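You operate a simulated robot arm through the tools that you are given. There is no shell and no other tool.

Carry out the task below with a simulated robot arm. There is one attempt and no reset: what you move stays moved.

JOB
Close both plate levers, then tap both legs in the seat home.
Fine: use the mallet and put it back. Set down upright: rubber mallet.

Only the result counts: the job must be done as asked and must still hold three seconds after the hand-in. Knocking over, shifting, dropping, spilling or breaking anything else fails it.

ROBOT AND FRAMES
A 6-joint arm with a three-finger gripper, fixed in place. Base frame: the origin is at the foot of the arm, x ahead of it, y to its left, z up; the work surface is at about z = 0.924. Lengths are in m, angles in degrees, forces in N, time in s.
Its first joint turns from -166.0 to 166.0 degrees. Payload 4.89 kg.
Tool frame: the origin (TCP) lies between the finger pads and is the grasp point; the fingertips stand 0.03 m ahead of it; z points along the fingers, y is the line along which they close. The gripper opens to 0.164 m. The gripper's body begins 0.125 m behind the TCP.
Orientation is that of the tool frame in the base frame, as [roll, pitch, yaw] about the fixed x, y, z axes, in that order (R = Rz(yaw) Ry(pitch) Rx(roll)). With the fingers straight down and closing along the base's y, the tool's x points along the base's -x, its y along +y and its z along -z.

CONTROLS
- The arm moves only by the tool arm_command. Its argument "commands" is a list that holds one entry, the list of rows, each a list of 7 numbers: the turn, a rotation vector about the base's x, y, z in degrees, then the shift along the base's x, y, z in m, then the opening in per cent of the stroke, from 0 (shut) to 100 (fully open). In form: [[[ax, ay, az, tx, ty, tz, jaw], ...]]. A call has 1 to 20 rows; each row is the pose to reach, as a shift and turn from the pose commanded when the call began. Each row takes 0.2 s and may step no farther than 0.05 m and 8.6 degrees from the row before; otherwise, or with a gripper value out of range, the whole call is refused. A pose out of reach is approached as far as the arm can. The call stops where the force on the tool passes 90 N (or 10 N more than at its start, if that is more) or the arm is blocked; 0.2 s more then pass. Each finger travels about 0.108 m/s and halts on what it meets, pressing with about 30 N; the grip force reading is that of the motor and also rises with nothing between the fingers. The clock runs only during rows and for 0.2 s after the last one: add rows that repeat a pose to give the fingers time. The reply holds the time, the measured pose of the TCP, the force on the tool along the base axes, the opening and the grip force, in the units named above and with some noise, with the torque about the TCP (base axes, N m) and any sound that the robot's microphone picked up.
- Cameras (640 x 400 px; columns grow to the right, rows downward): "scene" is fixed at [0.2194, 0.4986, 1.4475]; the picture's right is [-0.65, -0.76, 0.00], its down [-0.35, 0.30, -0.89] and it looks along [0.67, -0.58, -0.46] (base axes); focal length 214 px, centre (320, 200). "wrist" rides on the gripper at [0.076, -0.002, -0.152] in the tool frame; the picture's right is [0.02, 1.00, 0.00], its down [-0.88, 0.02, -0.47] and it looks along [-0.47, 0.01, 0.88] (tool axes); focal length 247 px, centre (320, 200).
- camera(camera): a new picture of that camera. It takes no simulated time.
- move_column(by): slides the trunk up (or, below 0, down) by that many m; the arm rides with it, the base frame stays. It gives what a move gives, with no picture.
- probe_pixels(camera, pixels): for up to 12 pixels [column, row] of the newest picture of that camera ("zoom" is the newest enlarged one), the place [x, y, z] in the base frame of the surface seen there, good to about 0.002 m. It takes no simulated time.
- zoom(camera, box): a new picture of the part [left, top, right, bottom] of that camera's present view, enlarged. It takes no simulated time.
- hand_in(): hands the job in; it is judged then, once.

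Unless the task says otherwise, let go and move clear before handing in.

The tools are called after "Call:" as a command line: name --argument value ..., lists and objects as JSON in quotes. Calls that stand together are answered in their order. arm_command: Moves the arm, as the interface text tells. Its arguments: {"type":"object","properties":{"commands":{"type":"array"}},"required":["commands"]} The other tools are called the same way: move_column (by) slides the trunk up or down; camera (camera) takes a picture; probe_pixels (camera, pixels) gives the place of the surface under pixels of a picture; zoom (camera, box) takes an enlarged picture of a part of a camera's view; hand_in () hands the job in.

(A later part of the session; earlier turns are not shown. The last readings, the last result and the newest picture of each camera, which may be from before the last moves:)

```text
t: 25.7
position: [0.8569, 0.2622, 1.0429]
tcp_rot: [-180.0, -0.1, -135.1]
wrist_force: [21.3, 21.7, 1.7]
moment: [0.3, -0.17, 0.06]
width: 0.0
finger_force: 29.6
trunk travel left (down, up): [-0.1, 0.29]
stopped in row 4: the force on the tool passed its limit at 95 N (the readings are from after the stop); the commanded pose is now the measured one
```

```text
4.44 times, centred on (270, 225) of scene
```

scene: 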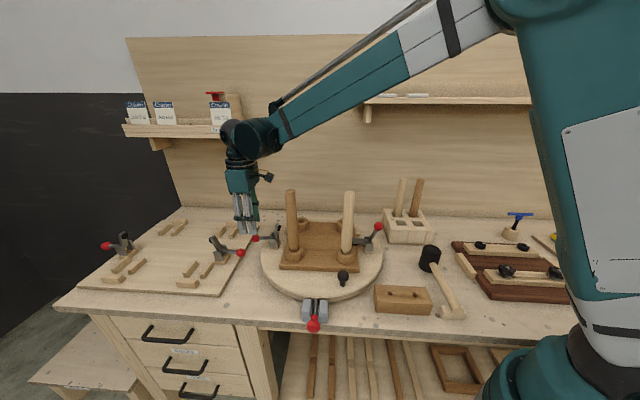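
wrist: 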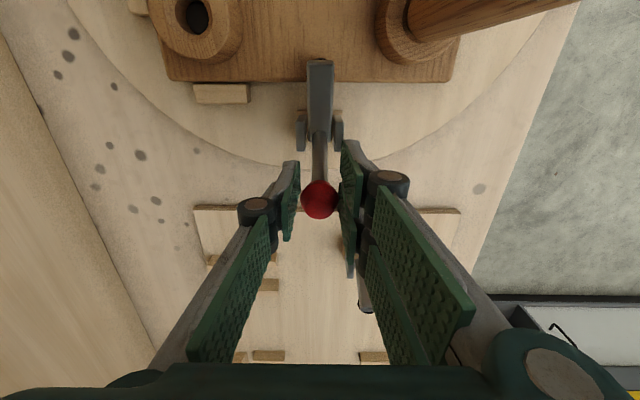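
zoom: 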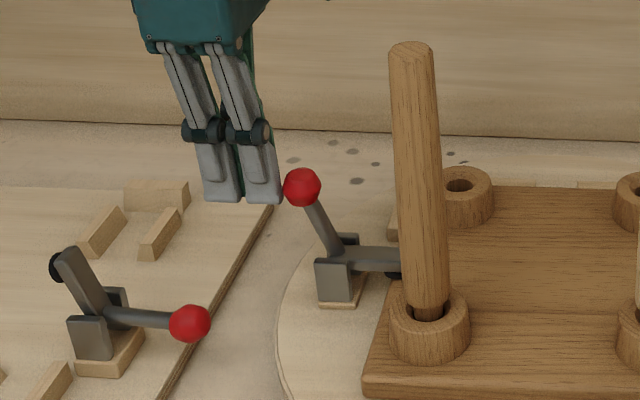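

Both plate levers are at their hard stops. Now I'll back off, rise clear, and traverse to the mallet while yawing −90° so the fingers will straddle its head across the handle.

Call:
arm_command --commands '[[[0, 0, 0, 0.015, 0.015, 0, 0], [0, 0, 0, 0.015, 0.015, 0.045, 0], [0, 0, 0, 0.015, 0.015, 0.09, 0], [0, 0, 0, 0.015, 0.015, 0.135, 0], [0, 0, 0, 0.015, 0.015, 0.18, 0], [0, 0, 0, 0.015, 0.015, 0.225, 0], [0, 0, 0, 0.015, 0.015, 0.27, 0], [0, 0, 0, 0.015, 0.015, 0.3, 0]]]'

Call:
arm_command --commands '[[[0, 0, -6, -0.028, -0.025, 0, 5], [0, 0, -12, -0.06, -0.053, 0, 10], [0, 0, -18, -0.092, -0.081, 0, 15], [0, 0, -24, -0.124, -0.109, 0, 20], [0, 0, -30, -0.156, -0.137, 0, 25], [0, 0, -36, -0.188, -0.165, 0, 30], [0, 0, -42, -0.22, -0.193, 0, 35], [0, 0, -48, -0.252, -0.221, 0, 40], [0, 0, -54, -0.284, -0.25, 0, 45], [0, 0, -60, -0.316, -0.278, 0, 50], [0, 0, -66, -0.348, -0.306, 0, 55], [0, 0, -72, -0.38, -0.335, 0, 60], [0, 0, -78, -0.412, -0.363, 0, 65], [0, 0, -84, -0.444, -0.391, 0, 65], [0, 0, -90, -0.477, -0.42, 0, 65], [0, 0, -90, -0.477, -0.42, -0.04, 65], [0, 0, -90, -0.477, -0.42, -0.08, 65], [0, 0, -90, -0.477, -0.42, -0.12, 65]]]'

Call:
camera --camera "wrist"

Call:
camera --camera "scene"

```text
t: 27.5
position: [0.8716, 0.2737, 1.3445]
tcp_rot: [-179.9, 0.0, -135.0]
wrist_force: [0.3, 0.5, 0.2]
moment: [0.0, 0.03, 0.01]
width: 0.0
finger_force: 30.1
trunk travel left (down, up): [-0.1, 0.29]
```

```text
t: 31.3
position: [0.3932, -0.1446, 1.2242]
tcp_rot: [-180.0, -0.1, 134.9]
wrist_force: [-0.5, 0.1, 0.7]
moment: [-0.01, -0.14, 0.01]
width: 0.1067
finger_force: 0.0
trunk travel left (down, up): [-0.1, 0.29]
```

```text
taken
```

wrist: 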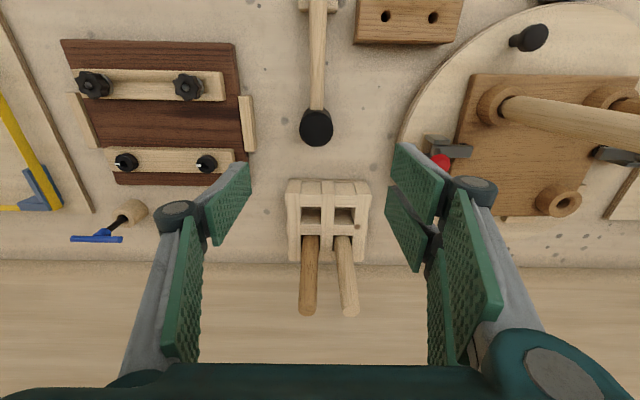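

```text
taken
```

scene: 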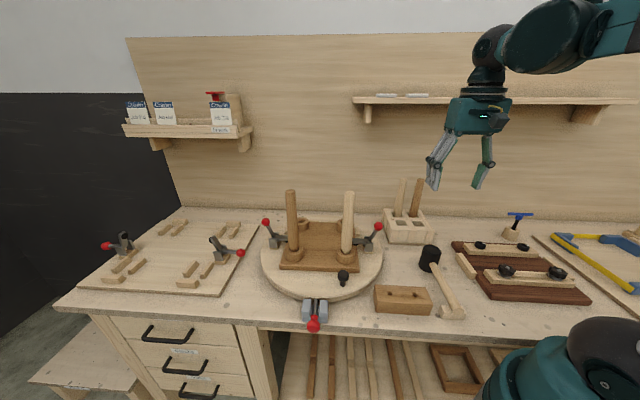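

The mallet head is at (316,128) in the wrist view with the handle running straight up the picture. I'll zoom and probe it for size and centre.

Call:
zoom --camera "wrist" --box '[270, 0, 370, 160]'

Call:
probe_pixels --camera "wrist" --pixels '[[316, 126], [303, 126], [330, 126], [316, 114], [316, 138], [317, 145], [317, 100], [317, 70], [318, 40], [311, 70], [323, 70], [318, 12]]'

```text
2.50 times, centred on (320, 80) of wrist
```

zoom: 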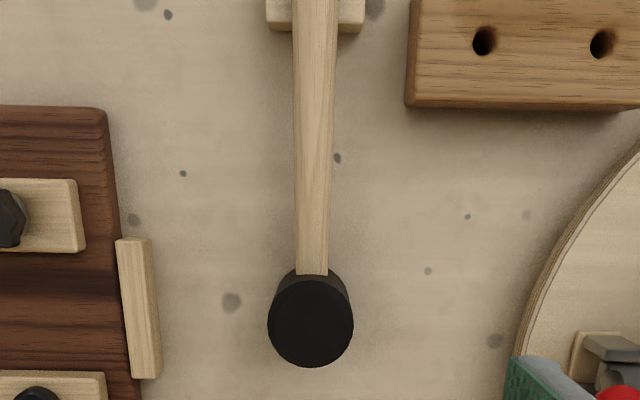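

```text
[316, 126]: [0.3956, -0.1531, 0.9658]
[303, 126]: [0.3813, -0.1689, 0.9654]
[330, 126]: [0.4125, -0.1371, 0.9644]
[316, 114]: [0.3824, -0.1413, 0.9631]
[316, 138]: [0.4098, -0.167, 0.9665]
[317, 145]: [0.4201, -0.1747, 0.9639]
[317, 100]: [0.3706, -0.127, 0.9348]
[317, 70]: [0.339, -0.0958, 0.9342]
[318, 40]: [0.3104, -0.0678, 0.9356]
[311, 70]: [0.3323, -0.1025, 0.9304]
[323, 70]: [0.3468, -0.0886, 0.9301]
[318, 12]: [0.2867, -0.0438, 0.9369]
```

Head diameter ≈0.056, centre ≈(0.400,−0.157), top z≈0.965, base 0.878. I'll centre over it and descend to just above, then check alignment.

Call:
arm_command --commands '[[[0, 0, 0, 0.0068, -0.0124, -0.03, 65], [0, 0, 0, 0.0068, -0.0124, -0.075, 65], [0, 0, 0, 0.0068, -0.0124, -0.12, 65], [0, 0, 0, 0.0068, -0.0124, -0.165, 65], [0, 0, 0, 0.0068, -0.0124, -0.2, 65]]]'

Call:
camera --camera "wrist"

Call:
zoom --camera "scene" --box '[390, 150, 490, 330]'

```text
t: 32.5
position: [0.3998, -0.1565, 1.0241]
tcp_rot: [180.0, -0.1, 134.8]
wrist_force: [-0.2, 0.1, 0.6]
moment: [-0.03, -0.15, -0.04]
width: 0.1067
finger_force: 0.0
trunk travel left (down, up): [-0.1, 0.29]
```

```text
taken
```

wrist: 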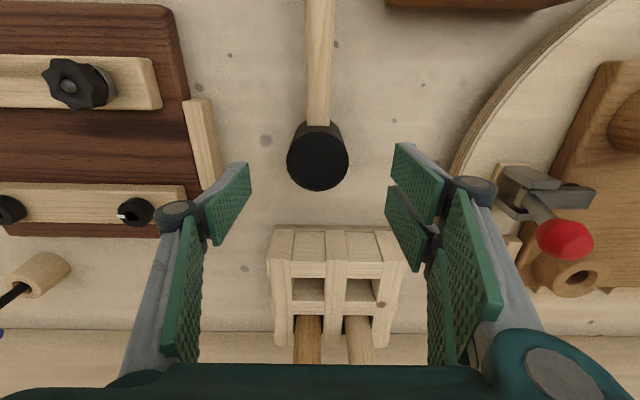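

```text
2.22 times, centred on (440, 240) of scene
```

zoom: 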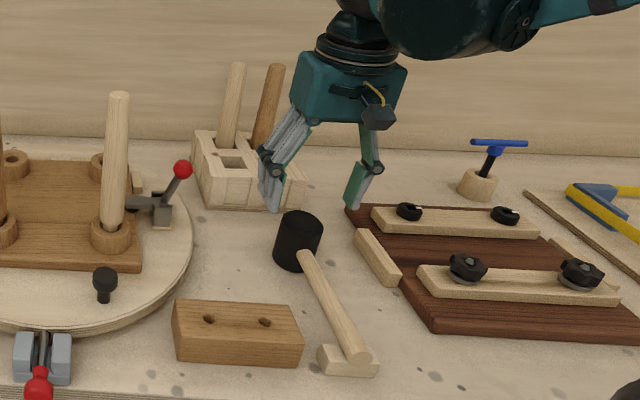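

Alignment looks right (head at (318,158)). I'll check the wooden strip at (205,145) for clearance from the left finger before going down.

Call:
probe_pixels --camera "wrist" --pixels '[[210, 115], [214, 140], [220, 180], [205, 105], [190, 105], [317, 160], [288, 158], [347, 158], [317, 188], [317, 128], [345, 230], [280, 230]]'

```text
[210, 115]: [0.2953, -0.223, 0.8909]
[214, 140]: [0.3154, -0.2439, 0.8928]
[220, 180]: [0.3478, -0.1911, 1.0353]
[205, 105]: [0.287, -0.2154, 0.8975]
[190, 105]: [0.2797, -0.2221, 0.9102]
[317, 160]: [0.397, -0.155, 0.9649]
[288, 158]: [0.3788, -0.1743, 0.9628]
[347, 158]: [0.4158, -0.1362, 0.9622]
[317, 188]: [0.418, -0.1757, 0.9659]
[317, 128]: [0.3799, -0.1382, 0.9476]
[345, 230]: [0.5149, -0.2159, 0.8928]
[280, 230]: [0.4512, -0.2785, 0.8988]
```

Clearances are ample. Descending to TCP z≈0.935 and closing on the head.

Call:
arm_command --commands '[[[0, 0, 0, -0.0005, 0, -0.045, 65], [0, 0, 0, -0.0005, 0, -0.075, 65], [0, 0, 0, -0.0005, 0, -0.09, 65], [0, 0, 0, -0.0005, 0, -0.09, 45], [0, 0, 0, -0.0005, 0, -0.09, 30], [0, 0, 0, -0.0005, 0, -0.09, 20], [0, 0, 0, -0.0005, 0, -0.09, 20]]]'

Call:
camera --camera "wrist"

Call:
zoom --camera "scene" --box '[390, 190, 490, 330]'

```text
t: 34.1
position: [0.4003, -0.1596, 0.9349]
tcp_rot: [-180.0, -0.2, 134.9]
wrist_force: [-0.1, 0.6, -0.1]
moment: [-0.04, -0.07, 0.01]
width: 0.0563
finger_force: 29.8
trunk travel left (down, up): [-0.1, 0.29]
```

```text
taken
```

wrist: 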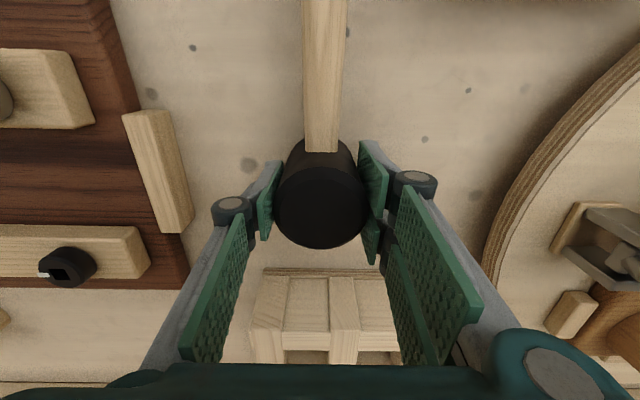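

```text
2.86 times, centred on (440, 260) of scene
```

zoom: 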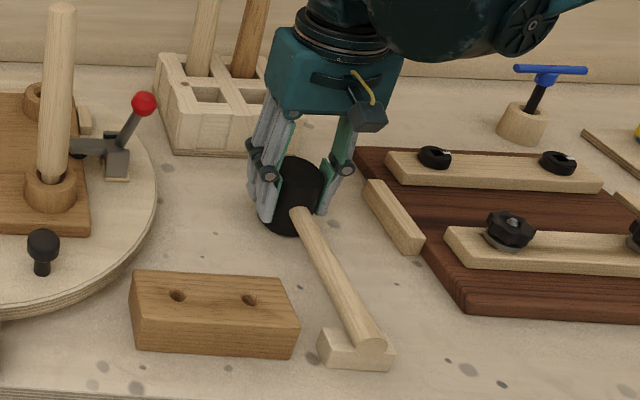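

The head is gripped (width 0.056, ~30 N). I'll lift slowly a few centimetres and check that it hangs level.

Call:
arm_command --commands '[[[0, 0, 0, 0, 0, 0.01, 20], [0, 0, 0, 0, 0, 0.025, 20], [0, 0, 0, 0, 0, 0.04, 20], [0, 0, 0, 0, 0, 0.06, 20], [0, 0, 0, 0, 0, 0.06, 20]]]'

Call:
zoom --camera "scene" --box '[390, 190, 490, 330]'

Call:
camera --camera "wrist"

```text
t: 35.3
position: [0.4009, -0.1588, 0.9942]
tcp_rot: [-179.9, -0.1, 134.9]
wrist_force: [-1.1, -0.4, -4.3]
moment: [-0.05, -0.04, 0.0]
width: 0.0562
finger_force: 29.9
trunk travel left (down, up): [-0.1, 0.29]
```

```text
2.86 times, centred on (440, 260) of scene
```

zoom: 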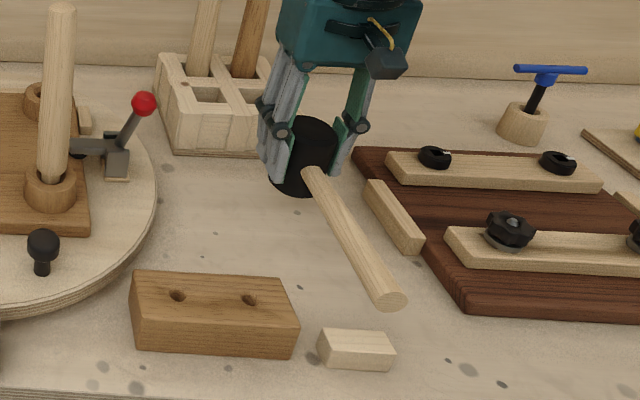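

```text
taken
```

wrist: 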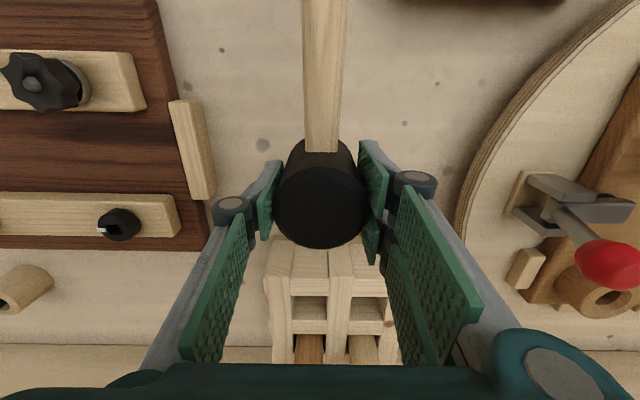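

The mallet (~0.44 kg) hangs level. Now I'll measure the leg tops precisely.

Call:
zoom --camera "scene" --box '[270, 175, 370, 275]'

Call:
zoom --camera "scene" --box '[335, 180, 365, 205]'

Call:
probe_pixels --camera "zoom" --pixels '[[295, 205], [240, 205], [340, 205], [290, 185], [290, 230], [260, 195], [320, 195], [250, 215], [330, 215]]'

```text
4.00 times, centred on (320, 225) of scene
```

zoom: 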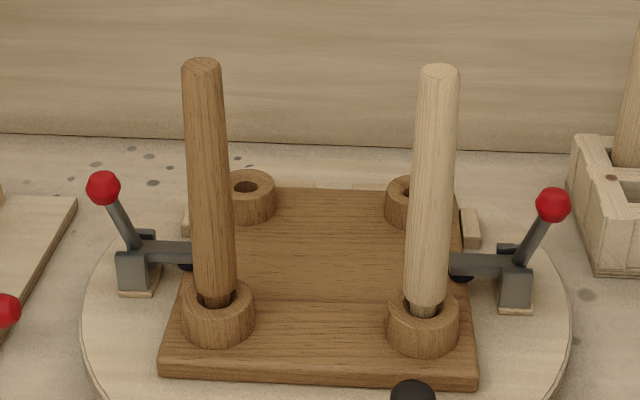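

```text
16.00 times, centred on (350, 192) of scene
```

zoom: 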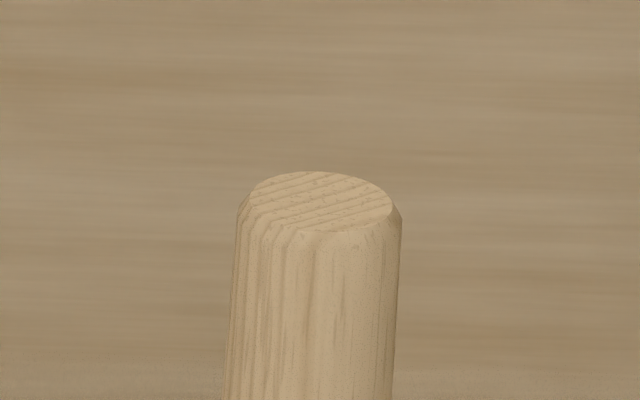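

```text
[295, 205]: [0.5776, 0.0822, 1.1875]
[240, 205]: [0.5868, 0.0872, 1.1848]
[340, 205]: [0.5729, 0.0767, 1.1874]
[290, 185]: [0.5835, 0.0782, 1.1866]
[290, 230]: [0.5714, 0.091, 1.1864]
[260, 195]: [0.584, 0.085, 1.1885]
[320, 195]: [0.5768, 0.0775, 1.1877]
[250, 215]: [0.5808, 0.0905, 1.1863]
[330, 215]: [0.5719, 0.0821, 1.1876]
```

Light leg top centre ≈(0.576,0.081,1.188). I'll raise the mallet to clear everything and move its head above the light leg, with its face ~55 mm above the top.

Call:
arm_command --commands '[[[0, 0, 0, 0, 0, 0.03, 20], [0, 0, 0, 0, 0, 0.07, 20], [0, 0, 0, 0, 0, 0.11, 20], [0, 0, 0, 0, 0, 0.15, 20], [0, 0, 0, 0, 0, 0.19, 20], [0, 0, 0, 0, 0, 0.23, 20], [0, 0, 0, 0, 0, 0.27, 20], [0, 0, 0, 0, 0, 0.305, 20], [0, 0, 0, 0.015, 0.02, 0.305, 20], [0, 0, 0, 0.038, 0.051, 0.305, 20], [0, 0, 0, 0.061, 0.083, 0.305, 20], [0, 0, 0, 0.084, 0.115, 0.305, 20], [0, 0, 0, 0.107, 0.146, 0.305, 20], [0, 0, 0, 0.13, 0.178, 0.305, 20], [0, 0, 0, 0.153, 0.21, 0.305, 20], [0, 0, 0, 0.17, 0.23, 0.305, 20], [0, 0, 0, 0.1765, 0.2385, 0.305, 20], [0, 0, 0, 0.1765, 0.2385, 0.305, 20]]]'

Call:
camera --camera "scene"

Call:
camera --camera "wrist"

Call:
zoom --camera "scene" --box '[270, 100, 430, 220]'

```text
t: 39.1
position: [0.578, 0.0801, 1.3005]
tcp_rot: [179.9, -0.1, 135.0]
wrist_force: [0.9, 0.3, -4.6]
moment: [-0.01, 0.05, 0.0]
width: 0.0564
finger_force: 29.9
trunk travel left (down, up): [-0.1, 0.29]
```

```text
taken
```

scene: 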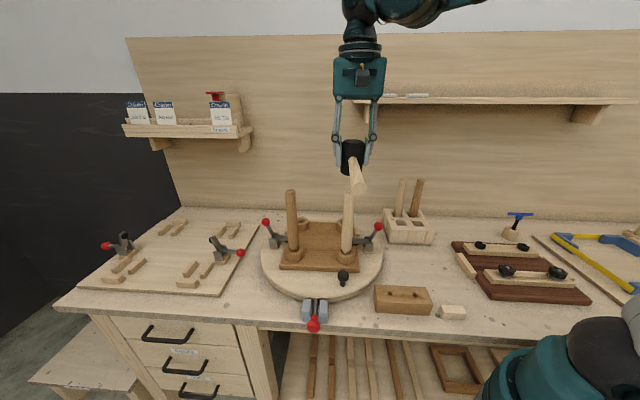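

```text
taken
```

wrist: 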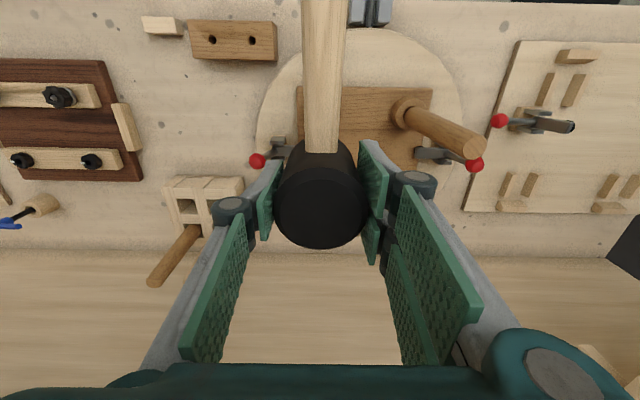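

```text
3.33 times, centred on (350, 160) of scene
```

zoom: 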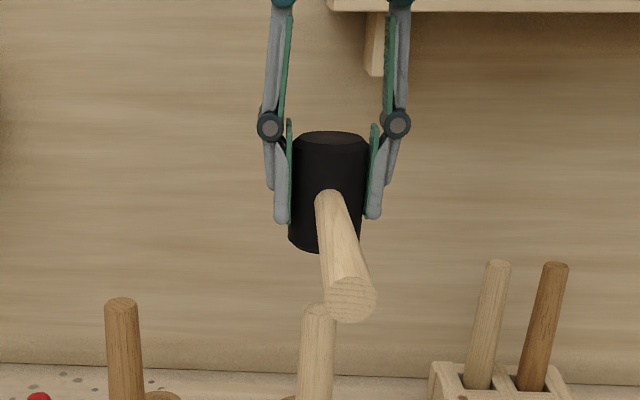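

The mallet head is centred over the light leg within ~2 mm. I'll come down to near contact first.

Call:
arm_command --commands '[[[0, 0, 0, 0.0005, 0.001, -0.025, 20], [0, 0, 0, 0.0005, 0.001, -0.045, 20], [0, 0, 0, 0.0005, 0.001, -0.05, 20], [0, 0, 0, 0.0005, 0.001, -0.053, 20]]]'

Call:
zoom --camera "scene" --box '[270, 130, 430, 270]'

```text
t: 40.1
position: [0.5776, 0.0819, 1.2468]
tcp_rot: [-180.0, 0.0, 134.9]
wrist_force: [-0.5, 0.7, -5.1]
moment: [-0.02, 0.01, 0.0]
width: 0.0564
finger_force: 30.2
trunk travel left (down, up): [-0.1, 0.29]
```

```text
2.86 times, centred on (350, 200) of scene
```

zoom: 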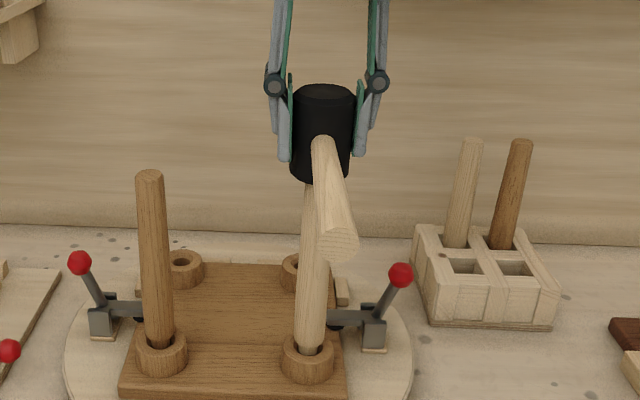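

Nearly touching. First tap: rise 30 mm and drive down quickly to ~10 mm below the current leg top.

Call:
arm_command --commands '[[[0, 0, 0, 0, 0, 0.03, 20], [0, 0, 0, 0, 0, 0.03, 20], [0, 0, 0, 0, 0, -0.012, 20]]]'

Call:
zoom --camera "scene" --box '[270, 130, 430, 270]'

```text
t: 40.9
position: [0.577, 0.0828, 1.2368]
tcp_rot: [-180.0, -0.2, 134.9]
wrist_force: [-0.7, -0.4, 16.9]
moment: [0.01, -0.22, -0.01]
width: 0.0564
finger_force: 30.7
trunk travel left (down, up): [-0.1, 0.29]
```

```text
2.86 times, centred on (350, 200) of scene
```

zoom: 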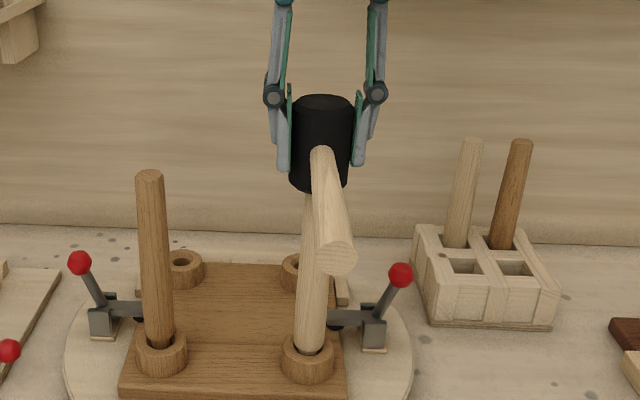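

Force is only ~20 N while the TCP reached 1.237, so the leg seems to have moved down ~8 mm without slip in the grip. I'll look closely at the socket and tap again.

Call:
zoom --camera "scene" --box '[330, 235, 370, 265]'

Call:
arm_command --commands '[[[0, 0, 0, 0, 0, 0.03, 20], [0, 0, 0, 0, 0, 0.03, 20], [0, 0, 0, 0, 0, -0.01, 20]]]'

Call:
zoom --camera "scene" --box '[330, 235, 370, 265]'

Call:
zoom --camera "scene" --box '[270, 130, 430, 270]'

```text
13.33 times, centred on (350, 250) of scene
```

zoom: 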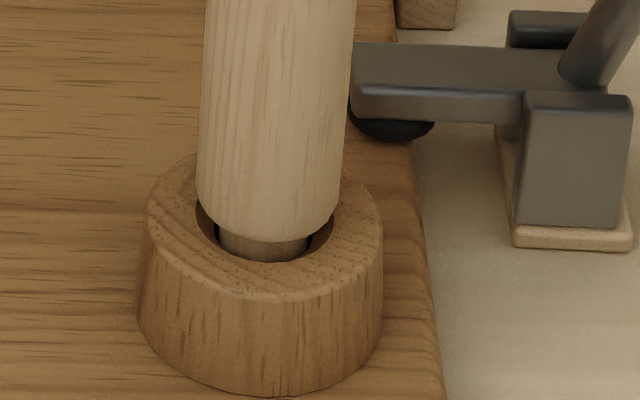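

```text
t: 41.7
position: [0.5768, 0.082, 1.2271]
tcp_rot: [-180.0, 0.0, 134.9]
wrist_force: [0.4, 0.0, 31.7]
moment: [-0.05, -0.18, -0.04]
width: 0.0563
finger_force: 30.2
trunk travel left (down, up): [-0.1, 0.29]
```

```text
13.33 times, centred on (350, 250) of scene
```

zoom: 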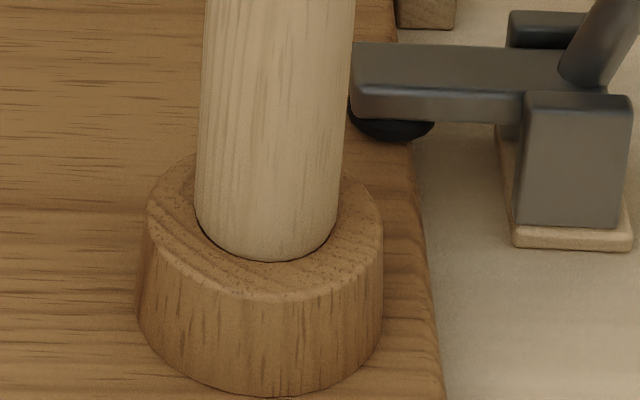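

```text
2.86 times, centred on (350, 200) of scene
```

zoom: 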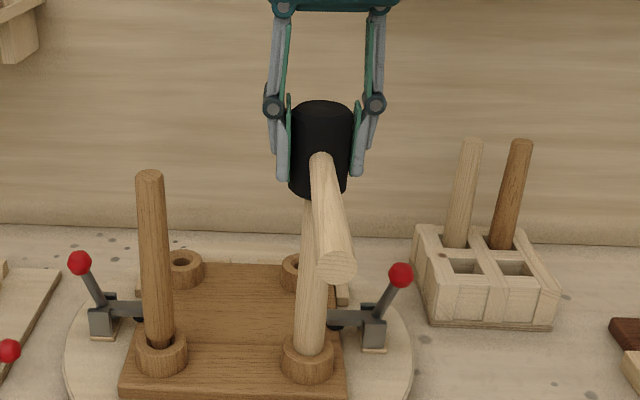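

The leg's lower end is now inside the collar and the head slipped slightly up in the grip (a sign of reaching the stop). I'll raise, measure the leg top, then tap again to compare.

Call:
arm_command --commands '[[[0, 0, 0, 0, 0, 0.03, 20], [0, 0, 0, 0, 0, 0.05, 20], [0, 0, 0, 0, 0, 0.05, 20]]]'

Call:
zoom --camera "scene" --box '[330, 180, 370, 210]'

Call:
probe_pixels --camera "zoom" --pixels '[[300, 260], [320, 262], [290, 270], [330, 270], [310, 250], [310, 280], [280, 290], [300, 300], [340, 262], [330, 255]]'

Call:
zoom --camera "scene" --box '[270, 110, 430, 250]'

```text
t: 42.5
position: [0.5769, 0.0826, 1.2766]
tcp_rot: [-179.9, -0.2, 134.8]
wrist_force: [0.1, 0.1, -4.8]
moment: [-0.05, -0.04, 0.01]
width: 0.0561
finger_force: 29.6
trunk travel left (down, up): [-0.1, 0.29]
```

```text
13.33 times, centred on (350, 195) of scene
```

zoom: 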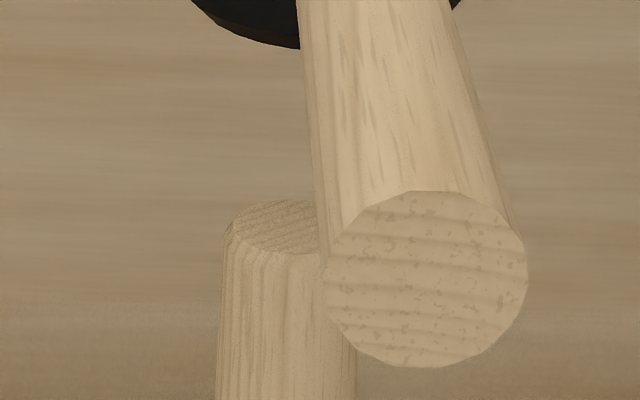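

```text
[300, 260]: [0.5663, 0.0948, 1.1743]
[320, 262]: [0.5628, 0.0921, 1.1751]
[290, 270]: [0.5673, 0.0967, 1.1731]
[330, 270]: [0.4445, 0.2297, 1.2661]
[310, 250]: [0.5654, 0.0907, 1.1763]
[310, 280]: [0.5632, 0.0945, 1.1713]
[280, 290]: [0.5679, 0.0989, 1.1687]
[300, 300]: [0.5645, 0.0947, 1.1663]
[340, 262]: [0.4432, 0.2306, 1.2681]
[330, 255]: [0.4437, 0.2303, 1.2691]
```

```text
2.86 times, centred on (350, 180) of scene
```

zoom: 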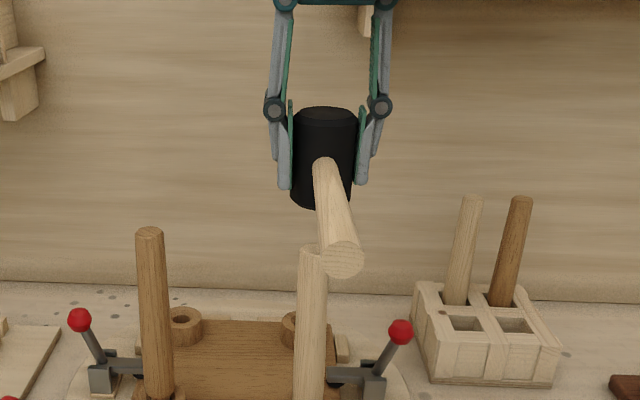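

I'll probe the visible part of the leg's top face.

Call:
zoom --camera "scene" --box '[330, 180, 370, 210]'

Call:
probe_pixels --camera "zoom" --pixels '[[265, 225], [290, 220], [285, 235], [260, 235], [300, 240], [295, 210]]'

```text
13.33 times, centred on (350, 195) of scene
```

zoom: 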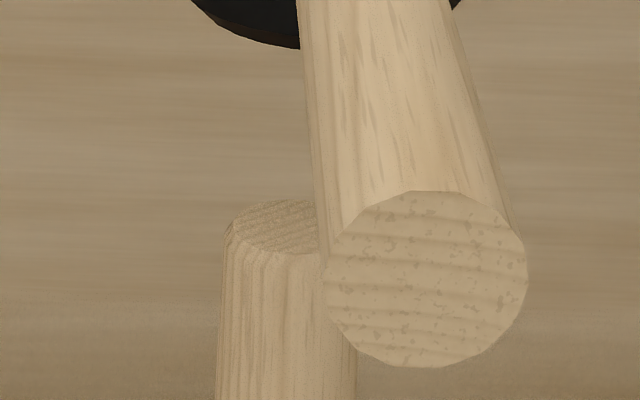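

```text
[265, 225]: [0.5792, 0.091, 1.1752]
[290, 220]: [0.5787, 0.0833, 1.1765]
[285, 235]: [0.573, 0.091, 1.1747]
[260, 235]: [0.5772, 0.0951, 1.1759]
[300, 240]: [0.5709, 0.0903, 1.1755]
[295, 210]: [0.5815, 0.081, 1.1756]
```

The leg top dropped from 1.188 to 1.1755 (12 mm). Another tap with a small overdrive will show whether it still moves.

Call:
arm_command --commands '[[[0, 0, 0, 0, 0, -0.005, 20], [0, 0, 0, 0, 0, -0.055, 20], [0, 0, 0, 0, 0, -0.055, 20]]]'

Call:
zoom --camera "scene" --box '[330, 235, 370, 265]'

Call:
zoom --camera "scene" --box '[270, 130, 430, 270]'

```text
t: 43.3
position: [0.5778, 0.0824, 1.2236]
tcp_rot: [180.0, -0.1, 134.9]
wrist_force: [0.9, -1.3, 29.9]
moment: [-0.04, -0.18, -0.05]
width: 0.0563
finger_force: 30.5
trunk travel left (down, up): [-0.1, 0.29]
```

```text
13.33 times, centred on (350, 250) of scene
```

zoom: 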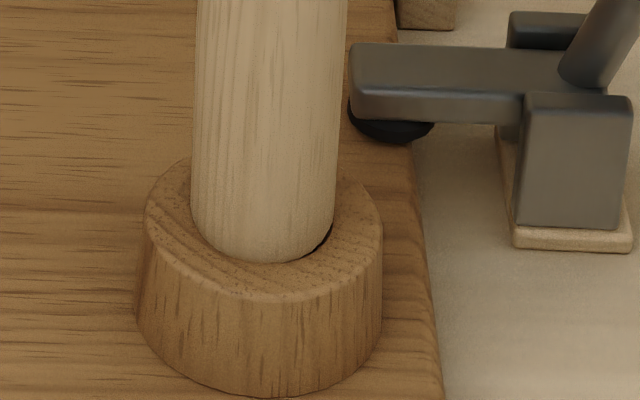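

```text
2.86 times, centred on (350, 200) of scene
```

zoom: 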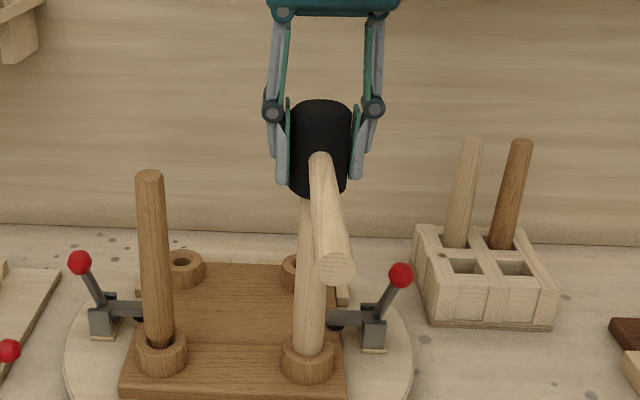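

The leg doesn't appear to go deeper, but I see a slight sideways shift (dark gap at the right of the collar). I'll lift and measure its top and tilt.

Call:
arm_command --commands '[[[0, 0, 0, 0, 0, 0.04, 20], [0, 0, 0, 0, 0, 0.08, 20], [0, 0, 0, 0, 0, 0.1, 20], [0, 0, 0, 0, 0, 0.1, 20]]]'

Call:
zoom --camera "scene" --box '[320, 185, 380, 265]'

Call:
probe_pixels --camera "zoom" --pixels '[[310, 60], [290, 60], [330, 62], [310, 50], [310, 72], [305, 150], [305, 200], [305, 250], [305, 290], [300, 320]]'

Call:
zoom --camera "scene" --box '[335, 180, 365, 205]'

Call:
zoom --camera "scene" --box '[330, 235, 370, 265]'

```text
t: 44.3
position: [0.5767, 0.0824, 1.3216]
tcp_rot: [-180.0, -0.1, 134.9]
wrist_force: [-0.5, -0.2, -4.1]
moment: [0.0, -0.08, 0.03]
width: 0.0565
finger_force: 30.2
trunk travel left (down, up): [-0.1, 0.29]
```

```text
5.00 times, centred on (350, 225) of scene
```

zoom: 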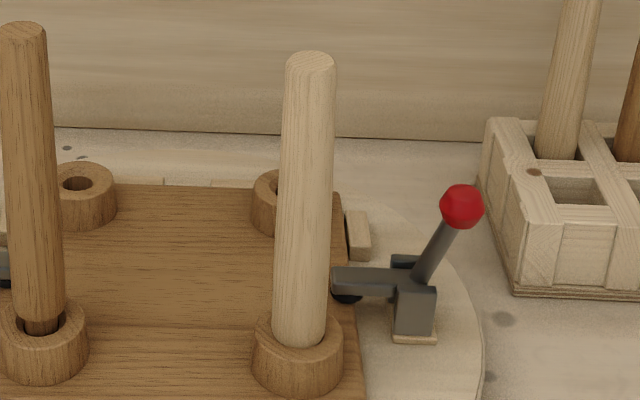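

```text
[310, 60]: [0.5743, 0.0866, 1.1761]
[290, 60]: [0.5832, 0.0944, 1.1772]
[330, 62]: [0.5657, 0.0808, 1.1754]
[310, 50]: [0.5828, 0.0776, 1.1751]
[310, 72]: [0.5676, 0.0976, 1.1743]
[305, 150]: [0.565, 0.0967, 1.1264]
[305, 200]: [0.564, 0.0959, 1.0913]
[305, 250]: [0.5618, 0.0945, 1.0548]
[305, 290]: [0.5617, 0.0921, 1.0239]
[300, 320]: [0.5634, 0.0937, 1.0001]
```

```text
16.00 times, centred on (350, 192) of scene
```

zoom: 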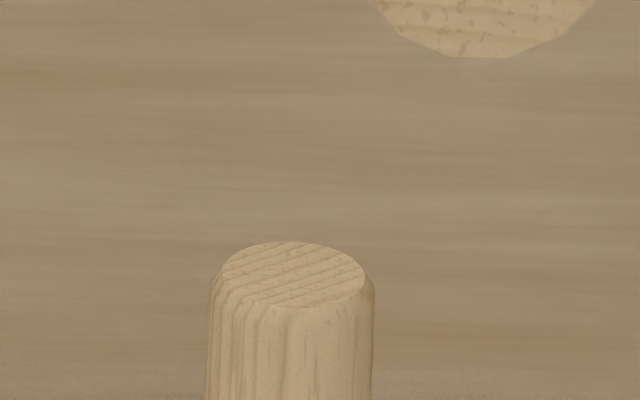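

```text
13.33 times, centred on (350, 250) of scene
```

zoom: 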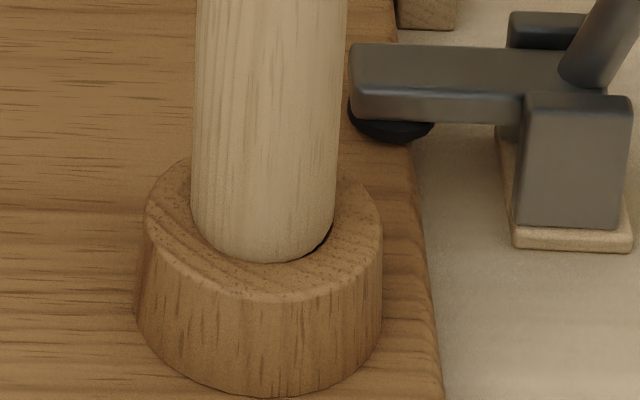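

The leg top centre is now ≈(0.574,0.087,1.176): it leans a few mm toward +y. I'll inspect an empty collar to understand the seat depth, and the collar positions.

Call:
zoom --camera "scene" --box '[290, 210, 320, 235]'

Call:
probe_pixels --camera "zoom" --pixels '[[320, 140], [265, 150], [380, 150], [320, 185], [320, 165], [300, 155], [345, 160], [320, 120], [320, 240]]'

Call:
zoom --camera "scene" --box '[270, 235, 310, 265]'

```text
16.00 times, centred on (305, 222) of scene
```

zoom: 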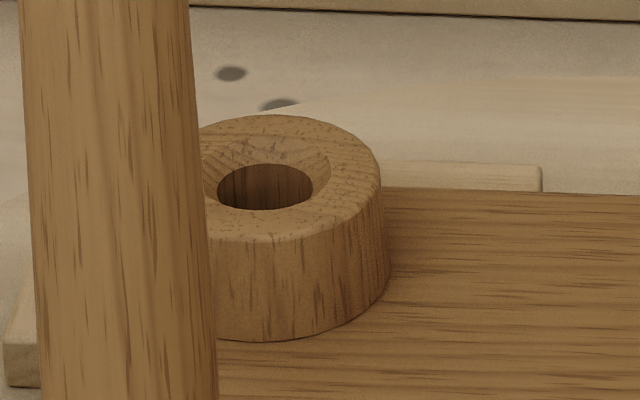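

```text
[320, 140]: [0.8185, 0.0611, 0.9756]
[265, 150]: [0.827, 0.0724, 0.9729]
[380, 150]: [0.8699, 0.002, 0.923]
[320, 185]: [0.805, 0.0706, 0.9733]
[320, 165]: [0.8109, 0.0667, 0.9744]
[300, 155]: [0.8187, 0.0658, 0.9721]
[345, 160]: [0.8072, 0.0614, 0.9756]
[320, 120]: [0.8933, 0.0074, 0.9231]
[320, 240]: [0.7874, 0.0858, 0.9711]
```

```text
13.33 times, centred on (290, 250) of scene
```

zoom: 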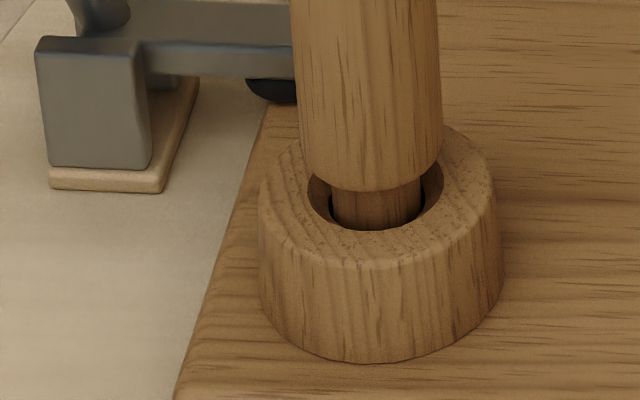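

Empty collars have a countersink, and the light leg's chamfered foot now sits in it, leaning slightly. I'll check how the mallet sits in the grip before the next tap.

Call:
camera --camera "wrist"

Call:
camera --camera "scene"

Call:
zoom --camera "scene" --box '[310, 90, 390, 190]'

```text
taken
```

wrist: 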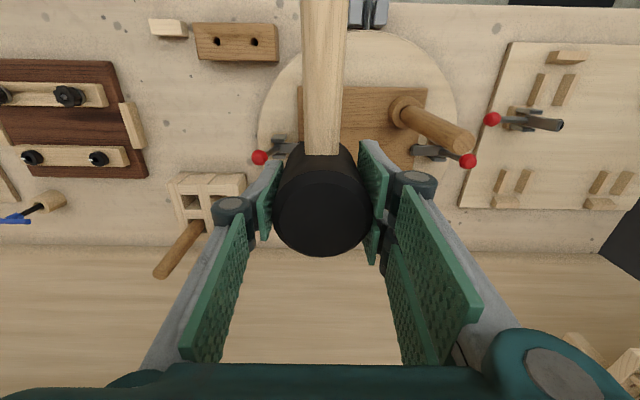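

```text
taken
```

scene: 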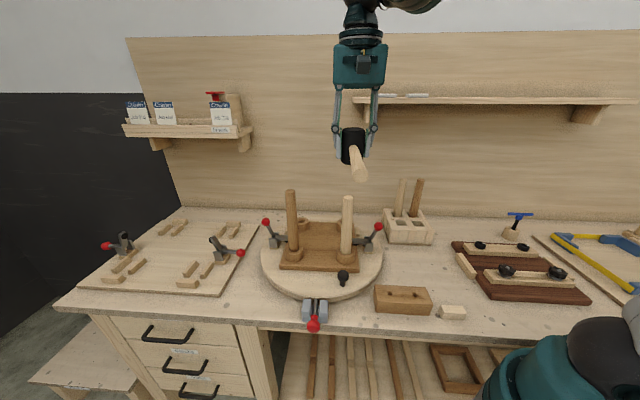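

```text
4.00 times, centred on (350, 140) of scene
```

zoom: 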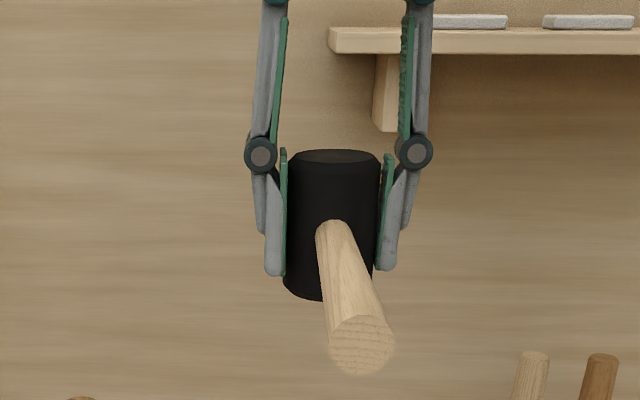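

The mallet slid up ~9 mm in the grip but is level. I'll measure the light leg's tilt along its centreline.

Call:
zoom --camera "scene" --box '[320, 185, 380, 265]'

Call:
probe_pixels --camera "zoom" --pixels '[[311, 90], [310, 110], [308, 150], [306, 190], [303, 240], [301, 280], [300, 310], [299, 325]]'

Call:
probe_pixels --camera "scene" --pixels '[[291, 197], [291, 205], [292, 215], [292, 225], [293, 235], [293, 243]]'

```text
5.00 times, centred on (350, 225) of scene
```

zoom: 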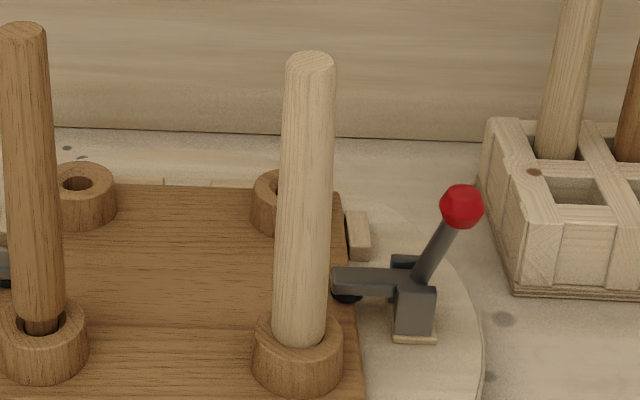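

```text
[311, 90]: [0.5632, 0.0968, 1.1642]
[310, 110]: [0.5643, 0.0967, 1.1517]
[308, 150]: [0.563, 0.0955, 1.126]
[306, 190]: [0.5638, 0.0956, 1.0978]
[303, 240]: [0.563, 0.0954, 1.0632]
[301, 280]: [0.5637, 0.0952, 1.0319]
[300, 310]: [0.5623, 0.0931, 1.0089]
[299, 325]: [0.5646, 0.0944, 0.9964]
```

```text
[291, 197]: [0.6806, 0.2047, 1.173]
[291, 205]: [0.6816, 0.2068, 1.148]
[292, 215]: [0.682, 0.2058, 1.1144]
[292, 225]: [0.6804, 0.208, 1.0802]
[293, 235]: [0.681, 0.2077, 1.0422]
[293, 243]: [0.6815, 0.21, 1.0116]
```

The light leg now leans only ~0.8° and its top stayed at 1.1755 through the last tap. I'll zoom hard on its collar to judge whether the shoulder is seated.

Call:
zoom --camera "scene" --box '[337, 245, 357, 260]'

Call:
probe_pixels --camera "zoom" --pixels '[[320, 200], [280, 210], [400, 160], [420, 140], [330, 240], [200, 150], [240, 200], [360, 190]]'

Call:
zoom --camera "wrist" --box '[250, 60, 500, 200]'

```text
16.00 times, centred on (347, 252) of scene
```

zoom: 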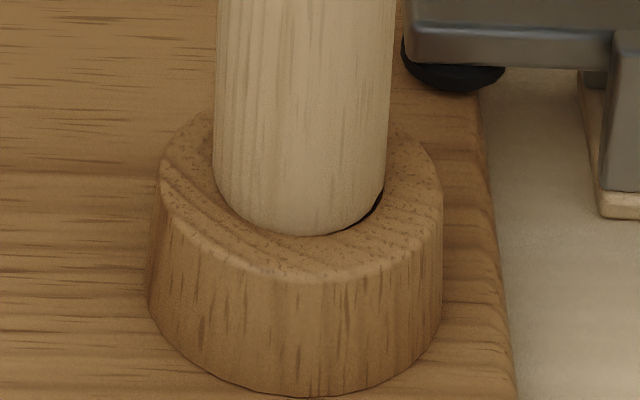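

```text
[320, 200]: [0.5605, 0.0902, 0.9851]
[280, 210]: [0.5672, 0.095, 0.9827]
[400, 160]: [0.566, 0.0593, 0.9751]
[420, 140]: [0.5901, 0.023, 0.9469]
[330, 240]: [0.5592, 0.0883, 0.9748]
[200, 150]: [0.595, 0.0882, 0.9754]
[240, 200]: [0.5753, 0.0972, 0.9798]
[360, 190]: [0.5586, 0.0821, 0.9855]
```

```text
2.56 times, centred on (375, 130) of wrist
```

zoom: 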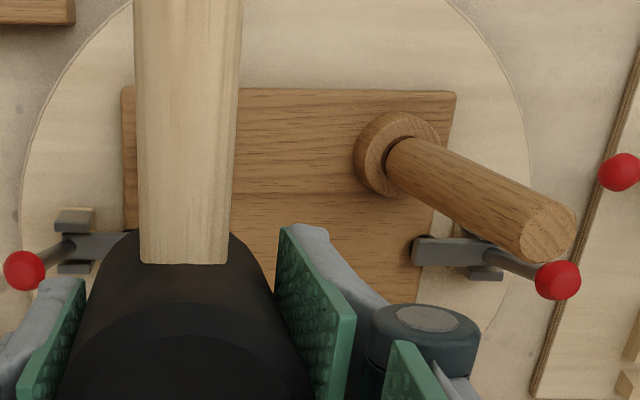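

The foot rests on the collar rim with only a hairline gap on one side. I'll give one more brisk tap, slightly offset toward −y to settle the lean.

Call:
arm_command --commands '[[[0, 0, 0, -0.002, -0.006, -0.04, 20], [0, 0, 0, -0.003, -0.007, -0.057, 20], [0, 0, 0, -0.003, -0.007, -0.103, 20], [0, 0, 0, -0.003, -0.007, -0.103, 20]]]'

Call:
zoom --camera "scene" --box '[337, 245, 357, 260]'

Call:
zoom --camera "scene" --box '[270, 130, 430, 270]'

```text
t: 45.3
position: [0.5738, 0.0734, 1.2191]
tcp_rot: [-179.9, -0.1, 134.8]
wrist_force: [0.5, -2.8, 32.3]
moment: [-0.05, 0.0, -0.05]
width: 0.0563
finger_force: 29.9
trunk travel left (down, up): [-0.1, 0.29]
```

```text
16.00 times, centred on (347, 252) of scene
```

zoom: 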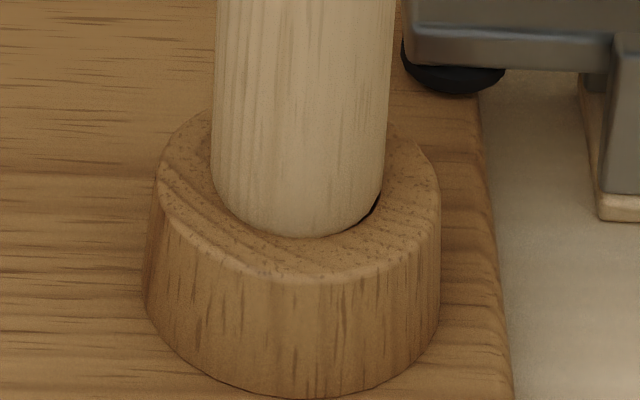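

```text
2.86 times, centred on (350, 200) of scene
```

zoom: 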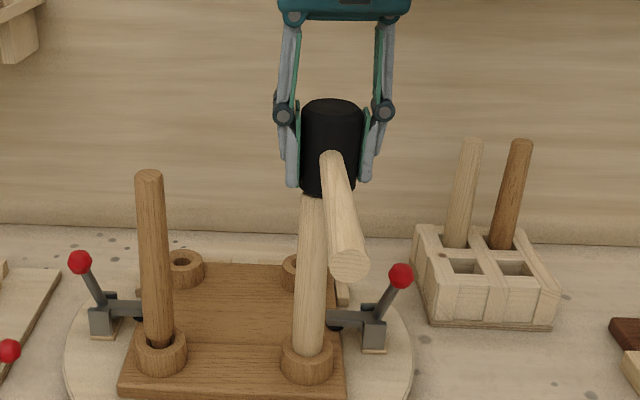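

Contact confirmed at ~36 N with the leg not going deeper. I'll lift and re-measure the leg's height and lean.

Call:
arm_command --commands '[[[0, 0, 0, 0, 0, 0.04, 20], [0, 0, 0, 0, 0, 0.08, 20], [0, 0, 0, 0, 0, 0.1, 20], [0, 0, 0, 0, 0, 0.1, 20]]]'

Call:
zoom --camera "scene" --box '[337, 245, 357, 260]'

Call:
zoom --camera "scene" --box '[320, 185, 380, 265]'

Call:
probe_pixels --camera "zoom" --pixels '[[311, 90], [310, 110], [308, 150], [306, 190], [303, 240], [301, 280], [300, 310], [299, 325], [310, 61], [300, 58], [320, 64]]'

```text
t: 46.3
position: [0.5745, 0.0739, 1.3172]
tcp_rot: [-180.0, -0.2, 134.9]
wrist_force: [-0.1, 0.3, -4.3]
moment: [-0.03, -0.09, 0.0]
width: 0.0562
finger_force: 29.8
trunk travel left (down, up): [-0.1, 0.29]
```

```text
16.00 times, centred on (347, 252) of scene
```

zoom: 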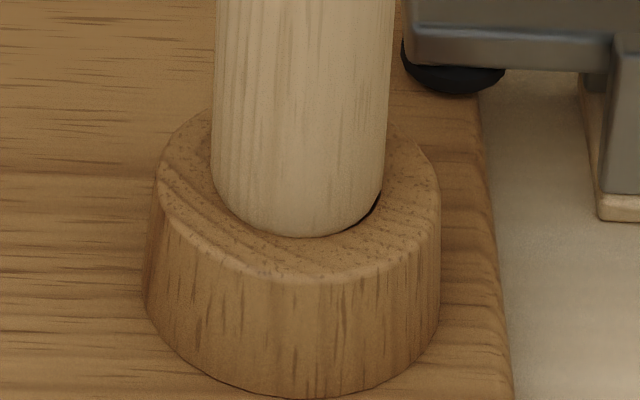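

```text
5.00 times, centred on (350, 225) of scene
```

zoom: 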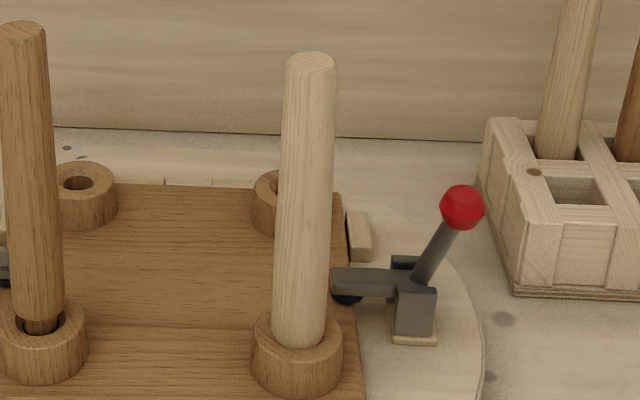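

```text
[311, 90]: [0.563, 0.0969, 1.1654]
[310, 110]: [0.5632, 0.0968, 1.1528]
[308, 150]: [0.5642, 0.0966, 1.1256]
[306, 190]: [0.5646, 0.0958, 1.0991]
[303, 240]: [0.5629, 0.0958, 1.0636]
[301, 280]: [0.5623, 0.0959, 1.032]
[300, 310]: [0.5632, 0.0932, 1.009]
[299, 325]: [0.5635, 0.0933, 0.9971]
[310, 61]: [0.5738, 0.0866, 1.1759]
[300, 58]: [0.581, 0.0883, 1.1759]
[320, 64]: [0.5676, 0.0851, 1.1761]
```

The light leg top holds at 1.176 with no further movement — seated. Now I'll measure the dark leg's top.

Call:
zoom --camera "scene" --box '[276, 180, 306, 205]'

Call:
probe_pixels --camera "zoom" --pixels '[[322, 175], [290, 175], [355, 175], [322, 160], [322, 190], [340, 165], [305, 185], [320, 300]]'

Call:
zoom --camera "scene" --box '[310, 90, 390, 190]'

```text
16.00 times, centred on (291, 192) of scene
```

zoom: 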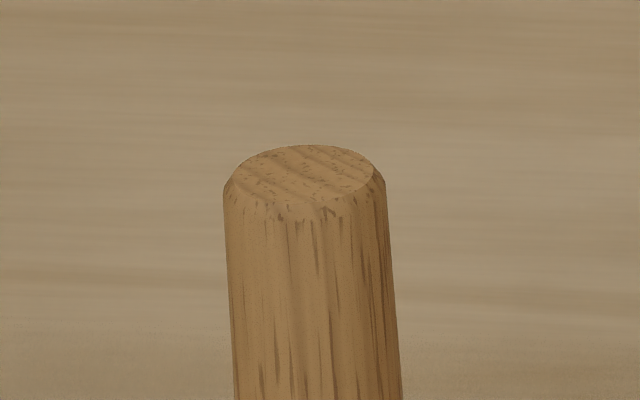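

```text
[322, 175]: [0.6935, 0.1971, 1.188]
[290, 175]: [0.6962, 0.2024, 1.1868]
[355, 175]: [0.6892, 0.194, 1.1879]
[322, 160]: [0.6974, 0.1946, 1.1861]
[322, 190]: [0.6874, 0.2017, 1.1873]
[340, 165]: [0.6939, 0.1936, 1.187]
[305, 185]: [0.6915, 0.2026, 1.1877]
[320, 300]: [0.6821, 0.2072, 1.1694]
```

```text
4.00 times, centred on (350, 140) of scene
```

zoom: 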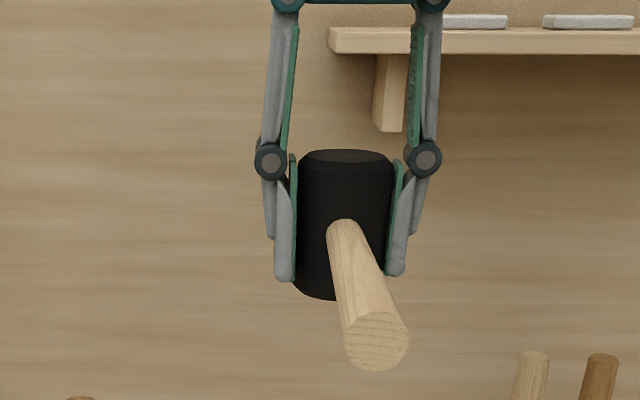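

Dark leg top centre ≈(0.694,0.200,1.188). Moving the mallet above it and lowering to ~15 mm above the top.

Call:
arm_command --commands '[[[0, 0, 0, 0.025, 0.0255, 0, 20], [0, 0, 0, 0.055, 0.056, 0, 20], [0, 0, 0, 0.085, 0.0865, 0, 20], [0, 0, 0, 0.112, 0.114, 0, 20], [0, 0, 0, 0.1215, 0.1236, 0, 20], [0, 0, 0, 0.1215, 0.1236, -0.04, 20], [0, 0, 0, 0.1215, 0.1236, -0.07, 20], [0, 0, 0, 0.1215, 0.1236, -0.07, 20]]]'

Call:
zoom --camera "scene" --box '[230, 120, 350, 220]'

Call:
camera --camera "wrist"

```text
t: 48.1
position: [0.698, 0.1985, 1.2454]
tcp_rot: [180.0, -0.1, 134.9]
wrist_force: [0.1, 0.1, -4.0]
moment: [-0.04, -0.06, 0.03]
width: 0.0564
finger_force: 30.1
trunk travel left (down, up): [-0.1, 0.29]
```

```text
4.00 times, centred on (290, 170) of scene
```

zoom: 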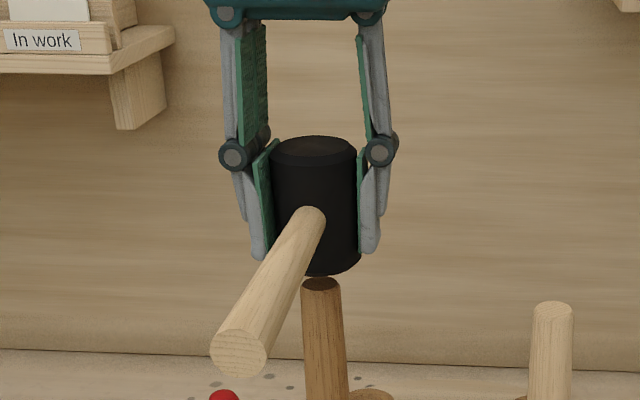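

```text
taken
```

wrist: 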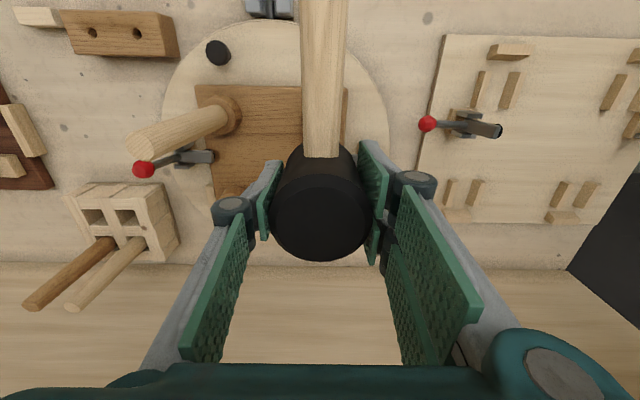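

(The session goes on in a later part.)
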